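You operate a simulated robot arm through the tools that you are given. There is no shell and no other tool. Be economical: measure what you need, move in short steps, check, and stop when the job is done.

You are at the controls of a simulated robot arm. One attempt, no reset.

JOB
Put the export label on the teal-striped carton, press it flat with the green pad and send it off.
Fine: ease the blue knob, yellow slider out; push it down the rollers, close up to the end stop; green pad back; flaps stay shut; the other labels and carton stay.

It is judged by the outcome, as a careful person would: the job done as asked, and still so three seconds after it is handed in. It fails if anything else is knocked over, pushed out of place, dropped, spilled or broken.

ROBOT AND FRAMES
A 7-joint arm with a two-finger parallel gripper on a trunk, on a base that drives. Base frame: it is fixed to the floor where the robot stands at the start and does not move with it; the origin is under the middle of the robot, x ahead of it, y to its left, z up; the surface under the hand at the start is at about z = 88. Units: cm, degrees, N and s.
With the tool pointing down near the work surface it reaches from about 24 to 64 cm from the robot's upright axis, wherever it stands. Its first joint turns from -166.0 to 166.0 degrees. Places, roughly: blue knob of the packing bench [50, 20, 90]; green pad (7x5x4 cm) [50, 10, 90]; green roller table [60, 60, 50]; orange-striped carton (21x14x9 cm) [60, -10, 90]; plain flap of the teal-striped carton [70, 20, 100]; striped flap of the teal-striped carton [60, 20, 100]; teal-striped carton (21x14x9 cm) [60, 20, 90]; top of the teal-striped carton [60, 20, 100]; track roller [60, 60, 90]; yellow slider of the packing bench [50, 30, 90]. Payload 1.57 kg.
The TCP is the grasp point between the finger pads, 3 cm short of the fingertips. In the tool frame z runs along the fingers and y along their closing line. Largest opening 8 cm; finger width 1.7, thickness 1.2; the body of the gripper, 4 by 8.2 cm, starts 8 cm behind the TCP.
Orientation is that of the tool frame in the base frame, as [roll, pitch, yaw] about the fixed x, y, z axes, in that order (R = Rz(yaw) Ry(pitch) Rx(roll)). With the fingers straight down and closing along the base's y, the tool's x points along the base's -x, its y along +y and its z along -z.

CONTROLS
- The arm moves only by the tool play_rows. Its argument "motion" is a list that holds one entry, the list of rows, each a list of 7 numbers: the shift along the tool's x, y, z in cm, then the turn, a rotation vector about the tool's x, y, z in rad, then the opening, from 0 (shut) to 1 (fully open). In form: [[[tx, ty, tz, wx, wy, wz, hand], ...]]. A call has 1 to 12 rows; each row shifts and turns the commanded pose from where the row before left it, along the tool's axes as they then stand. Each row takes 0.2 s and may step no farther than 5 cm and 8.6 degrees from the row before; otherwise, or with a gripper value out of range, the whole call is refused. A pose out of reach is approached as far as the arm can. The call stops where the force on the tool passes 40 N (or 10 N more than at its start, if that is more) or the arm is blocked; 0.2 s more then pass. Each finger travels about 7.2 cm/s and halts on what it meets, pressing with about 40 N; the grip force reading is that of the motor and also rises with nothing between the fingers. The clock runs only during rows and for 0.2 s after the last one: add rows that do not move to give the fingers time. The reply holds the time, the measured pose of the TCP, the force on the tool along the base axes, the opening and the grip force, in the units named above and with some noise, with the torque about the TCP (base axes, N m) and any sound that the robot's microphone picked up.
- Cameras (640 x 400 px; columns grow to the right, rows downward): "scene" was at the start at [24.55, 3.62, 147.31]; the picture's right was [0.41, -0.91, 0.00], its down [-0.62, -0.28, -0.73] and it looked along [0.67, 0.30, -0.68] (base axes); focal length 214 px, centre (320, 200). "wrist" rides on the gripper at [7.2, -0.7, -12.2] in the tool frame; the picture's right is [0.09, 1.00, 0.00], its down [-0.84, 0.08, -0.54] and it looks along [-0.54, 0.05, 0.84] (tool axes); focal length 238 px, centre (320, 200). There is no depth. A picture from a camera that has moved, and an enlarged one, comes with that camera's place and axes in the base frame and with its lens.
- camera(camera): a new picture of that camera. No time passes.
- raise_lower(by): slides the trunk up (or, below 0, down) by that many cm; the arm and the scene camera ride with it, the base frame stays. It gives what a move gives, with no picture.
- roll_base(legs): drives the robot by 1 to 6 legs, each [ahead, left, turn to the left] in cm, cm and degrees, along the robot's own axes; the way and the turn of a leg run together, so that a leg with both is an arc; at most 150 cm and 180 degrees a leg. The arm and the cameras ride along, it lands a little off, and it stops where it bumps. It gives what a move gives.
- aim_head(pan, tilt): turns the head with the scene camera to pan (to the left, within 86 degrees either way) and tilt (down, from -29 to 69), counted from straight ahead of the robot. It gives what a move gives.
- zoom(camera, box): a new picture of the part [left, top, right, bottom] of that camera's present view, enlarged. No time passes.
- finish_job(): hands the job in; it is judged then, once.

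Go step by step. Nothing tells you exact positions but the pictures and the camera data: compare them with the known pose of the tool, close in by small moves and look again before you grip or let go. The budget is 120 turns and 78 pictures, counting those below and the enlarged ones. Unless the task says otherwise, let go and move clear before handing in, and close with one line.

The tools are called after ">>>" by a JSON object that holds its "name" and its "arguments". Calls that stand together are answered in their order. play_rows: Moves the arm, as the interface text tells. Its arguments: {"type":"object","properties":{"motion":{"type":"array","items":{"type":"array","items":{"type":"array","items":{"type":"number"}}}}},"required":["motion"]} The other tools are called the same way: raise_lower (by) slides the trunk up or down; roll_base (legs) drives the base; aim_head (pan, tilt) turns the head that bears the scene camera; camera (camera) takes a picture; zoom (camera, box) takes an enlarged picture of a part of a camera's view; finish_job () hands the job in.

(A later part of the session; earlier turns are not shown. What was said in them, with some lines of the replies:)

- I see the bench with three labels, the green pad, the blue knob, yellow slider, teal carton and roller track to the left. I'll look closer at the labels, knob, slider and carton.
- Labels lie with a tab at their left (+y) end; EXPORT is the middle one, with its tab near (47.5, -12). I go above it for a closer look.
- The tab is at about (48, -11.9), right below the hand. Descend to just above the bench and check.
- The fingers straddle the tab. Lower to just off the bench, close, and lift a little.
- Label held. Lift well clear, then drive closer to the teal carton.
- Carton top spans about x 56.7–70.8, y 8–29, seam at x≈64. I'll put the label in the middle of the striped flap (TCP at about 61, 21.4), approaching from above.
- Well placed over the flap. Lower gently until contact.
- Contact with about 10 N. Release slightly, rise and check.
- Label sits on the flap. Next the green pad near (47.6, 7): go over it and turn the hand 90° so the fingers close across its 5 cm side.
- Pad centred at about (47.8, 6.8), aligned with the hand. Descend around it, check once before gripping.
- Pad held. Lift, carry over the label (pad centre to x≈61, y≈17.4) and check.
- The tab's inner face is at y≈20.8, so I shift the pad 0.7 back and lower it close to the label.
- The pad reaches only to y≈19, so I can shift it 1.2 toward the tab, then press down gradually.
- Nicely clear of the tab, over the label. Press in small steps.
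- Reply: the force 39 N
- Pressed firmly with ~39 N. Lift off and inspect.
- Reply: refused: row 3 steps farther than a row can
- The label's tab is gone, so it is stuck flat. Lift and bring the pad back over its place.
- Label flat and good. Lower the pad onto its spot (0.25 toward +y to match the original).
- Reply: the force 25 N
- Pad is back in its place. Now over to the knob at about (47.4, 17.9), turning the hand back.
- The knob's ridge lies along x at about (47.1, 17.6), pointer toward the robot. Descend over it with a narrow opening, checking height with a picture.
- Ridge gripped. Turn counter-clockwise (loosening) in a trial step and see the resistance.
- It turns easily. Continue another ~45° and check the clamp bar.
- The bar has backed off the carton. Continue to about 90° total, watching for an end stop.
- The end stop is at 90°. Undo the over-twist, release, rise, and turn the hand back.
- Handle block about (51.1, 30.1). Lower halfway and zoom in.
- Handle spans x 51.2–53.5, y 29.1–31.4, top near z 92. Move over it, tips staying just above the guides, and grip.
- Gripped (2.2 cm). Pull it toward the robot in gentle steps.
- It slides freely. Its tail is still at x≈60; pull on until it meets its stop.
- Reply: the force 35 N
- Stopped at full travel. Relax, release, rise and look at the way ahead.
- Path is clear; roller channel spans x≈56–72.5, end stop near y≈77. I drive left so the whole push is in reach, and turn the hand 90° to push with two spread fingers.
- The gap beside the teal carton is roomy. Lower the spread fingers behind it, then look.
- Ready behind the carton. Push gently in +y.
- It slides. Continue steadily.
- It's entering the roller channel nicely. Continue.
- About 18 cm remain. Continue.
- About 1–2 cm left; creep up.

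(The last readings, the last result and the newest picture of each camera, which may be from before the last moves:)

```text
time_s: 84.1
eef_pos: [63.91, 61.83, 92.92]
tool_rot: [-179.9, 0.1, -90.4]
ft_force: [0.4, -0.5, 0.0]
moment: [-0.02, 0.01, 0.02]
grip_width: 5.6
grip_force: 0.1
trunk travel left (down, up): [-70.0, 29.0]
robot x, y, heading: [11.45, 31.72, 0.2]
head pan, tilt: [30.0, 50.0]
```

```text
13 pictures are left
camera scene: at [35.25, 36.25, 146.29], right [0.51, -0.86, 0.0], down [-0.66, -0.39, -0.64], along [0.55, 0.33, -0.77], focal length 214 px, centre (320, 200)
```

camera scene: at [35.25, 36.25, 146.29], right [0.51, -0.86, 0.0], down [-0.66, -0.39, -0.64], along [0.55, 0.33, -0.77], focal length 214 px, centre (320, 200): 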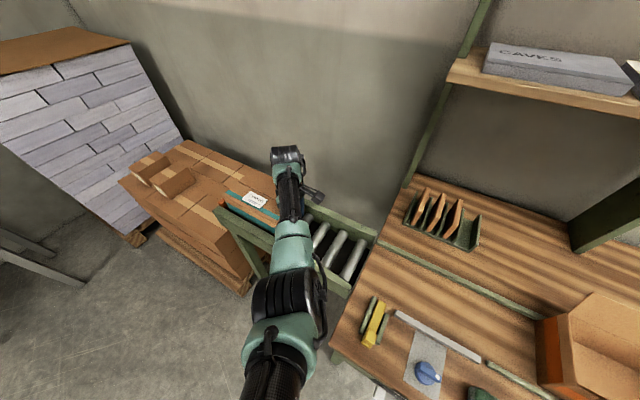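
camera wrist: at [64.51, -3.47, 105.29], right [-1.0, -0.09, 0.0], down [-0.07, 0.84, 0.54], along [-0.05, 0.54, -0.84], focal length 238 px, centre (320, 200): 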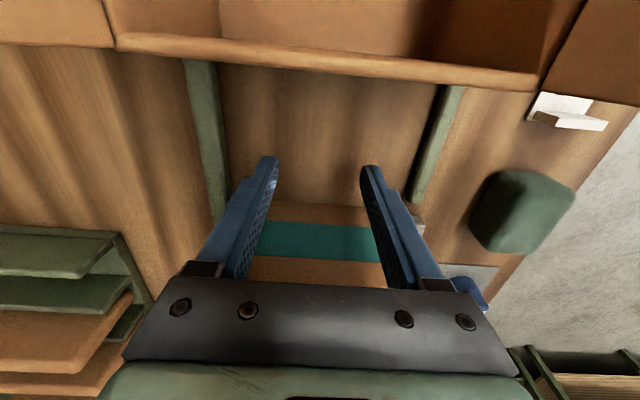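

No contact yet; keep creeping until the stop is felt.

>>> {"name": "play_rows", "arguments": {"motion": [[[-0.2, 0, 0, 0, 0, 0, 0.7], [-0.2, 0, 0, 0, 0, 0, 0.7]]]}}

>>> {"name": "play_rows", "arguments": {"motion": [[[-0.2, 0, 0, 0, 0, 0, 0.7], [-0.2, 0, 0, 0, 0, 0, 0.7]]]}}

>>> {"name": "zoom", "arguments": {"camera": "scene", "box": [200, 160, 320, 250]}}

```text
time_s: 84.7
eef_pos: [64.06, 62.12, 93.05]
tool_rot: [-180.0, 0.1, -90.4]
ft_force: [0.1, 0.0, 0.1]
moment: [0.0, 0.02, -0.01]
grip_width: 5.59
grip_force: 0.1
trunk travel left (down, up): [-70.0, 29.0]
robot x, y, heading: [11.54, 32.41, 0.6]
head pan, tilt: [30.0, 50.0]
```

```text
time_s: 85.3
eef_pos: [63.97, 62.52, 93.02]
tool_rot: [-180.0, 0.0, -90.3]
ft_force: [-0.2, 0.1, -0.4]
moment: [0.0, -0.04, 0.0]
grip_width: 5.62
grip_force: 0.2
trunk travel left (down, up): [-70.0, 29.0]
robot x, y, heading: [11.75, 32.37, 0.3]
head pan, tilt: [30.0, 50.0]
```

```text
4.44 times, centred on (260, 205) of scene
camera zoom: at [35.25, 36.25, 146.29], right [0.51, -0.86, 0.0], down [-0.66, -0.39, -0.64], along [0.55, 0.33, -0.77], focal length 953 px, centre (587, 178)
```

zoom: 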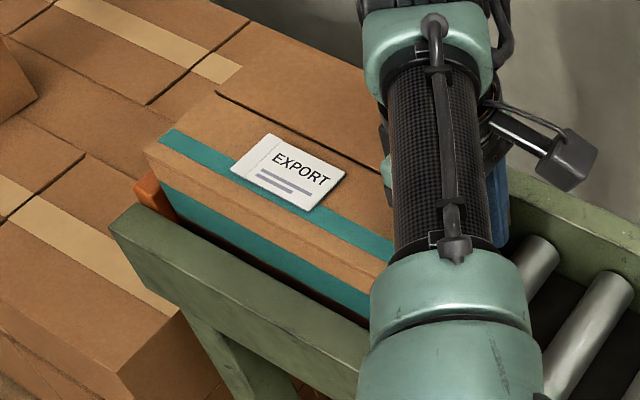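

>>> {"name": "play_rows", "arguments": {"motion": [[[-0.2, 0, 0, 0, 0, 0, 0.7], [-0.2, 0, 0, 0, 0, 0, 0.7]]]}}

>>> {"name": "play_rows", "arguments": {"motion": [[[-0.2, 0, 0, 0, 0, 0, 0.7], [-0.1, 0, 0, 0, 0, 0, 0.7]]]}}

>>> {"name": "play_rows", "arguments": {"motion": [[[-0.2, 0, 0, 0, 0, 0, 0.7], [-0.1, 0, 0, 0, 0, 0, 0.7]]]}}

```text
time_s: 85.9
eef_pos: [64.02, 62.88, 93.02]
tool_rot: [-179.9, 0.0, -90.3]
ft_force: [1.0, -0.1, -0.1]
moment: [0.01, -0.02, 0.02]
grip_width: 5.63
grip_force: 0.0
trunk travel left (down, up): [-70.0, 29.0]
robot x, y, heading: [11.92, 31.62, 0.4]
head pan, tilt: [30.0, 50.0]
```

```text
time_s: 86.5
eef_pos: [63.87, 63.15, 93.01]
tool_rot: [-179.9, 0.1, -90.3]
ft_force: [0.6, -0.1, 0.4]
moment: [0.01, -0.01, 0.0]
grip_width: 5.6
grip_force: 0.0
trunk travel left (down, up): [-70.0, 29.0]
robot x, y, heading: [11.61, 31.94, 0.3]
head pan, tilt: [30.0, 50.0]
```

```text
time_s: 87.1
eef_pos: [63.91, 63.28, 92.86]
tool_rot: [179.9, 0.0, -90.3]
ft_force: [0.5, -7.0, -0.3]
moment: [0.16, 0.04, 0.16]
grip_width: 5.57
grip_force: 0.2
trunk travel left (down, up): [-70.0, 29.0]
robot x, y, heading: [11.49, 32.09, 0.3]
head pan, tilt: [30.0, 50.0]
```

Felt the stop (7 N). Back away and rise, then check.

>>> {"name": "play_rows", "arguments": {"motion": [[[0.4, 0, 0, 0, 0, 0, 0.7], [1.5, 0, 0, 0, 0, 0, 0.7], [2, 0, 0, 0, 0, 0, 0.7], [0, 0, -4, 0, 0, 0, 0.7], [0, 0, -4.5, 0, 0, 0, 0.7], [0, 0, -4.5, 0, 0, 0, 0.7], [0, 0, -4.5, 0, 0, 0, 0.7], [4, 2, 0, 0, 0, 0, 0.5], [4, 2.5, 0, 0, 0, 0, 0.3], [4, 2.5, 0, 0, 0, 0, 0.3]]]}}

>>> {"name": "zoom", "arguments": {"camera": "scene", "box": [190, 150, 390, 300]}}

>>> {"name": "aim_head", "arguments": {"pan": 5, "tilt": 50}}

>>> {"name": "camera", "arguments": {"camera": "scene"}}

```text
time_s: 89.3
eef_pos: [56.88, 47.22, 110.26]
tool_rot: [179.9, 0.1, -90.3]
ft_force: [1.3, -0.8, 0.1]
moment: [0.0, 0.03, 0.01]
grip_width: 2.38
grip_force: 0.1
trunk travel left (down, up): [-70.0, 29.0]
robot x, y, heading: [11.34, 31.7, 0.2]
head pan, tilt: [30.0, 50.0]
```

```text
2.67 times, centred on (290, 225) of scene
camera zoom: at [35.2, 36.13, 146.31], right [0.51, -0.86, 0.0], down [-0.66, -0.39, -0.64], along [0.55, 0.33, -0.77], focal length 572 px, centre (400, 133)
```

zoom: 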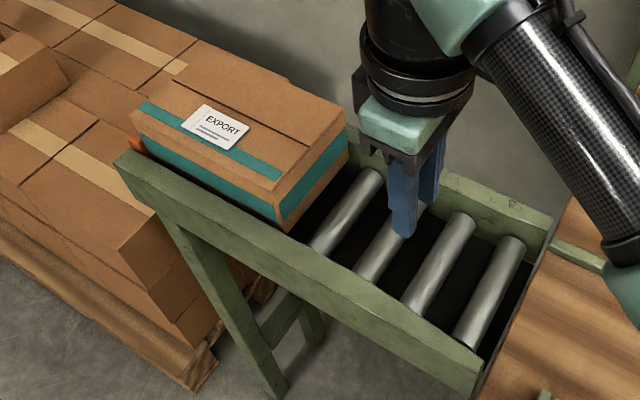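

```text
time_s: 90.2
eef_pos: [56.93, 47.21, 110.34]
tool_rot: [179.9, 0.1, -90.3]
ft_force: [-0.6, -0.3, -0.6]
moment: [-0.03, -0.02, 0.0]
grip_width: 2.39
grip_force: 0.1
trunk travel left (down, up): [-70.0, 29.0]
robot x, y, heading: [11.87, 32.2, 0.5]
head pan, tilt: [5.0, 50.0]
```

```text
10 pictures are left
camera scene: at [36.27, 33.08, 146.29], right [0.09, -1.0, 0.0], down [-0.76, -0.07, -0.64], along [0.64, 0.06, -0.77], focal length 214 px, centre (320, 200)
```

scene: 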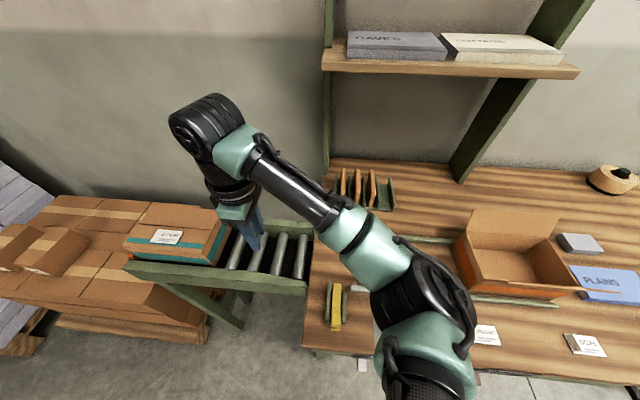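

The carton sits flat against the end stop with its label flat and flaps shut. The pad is back in its place, and the other labels and carton are undisturbed. Handing in.

>>> {"name": "finish_job", "arguments": {}}

```text
The job is handed in.
```

The export label is pressed flat on the teal-striped carton, which is now down the rollers against the end stop. The blue knob is eased, the yellow slider is out and the green pad is back; flaps, other labels and the orange carton are as they were.
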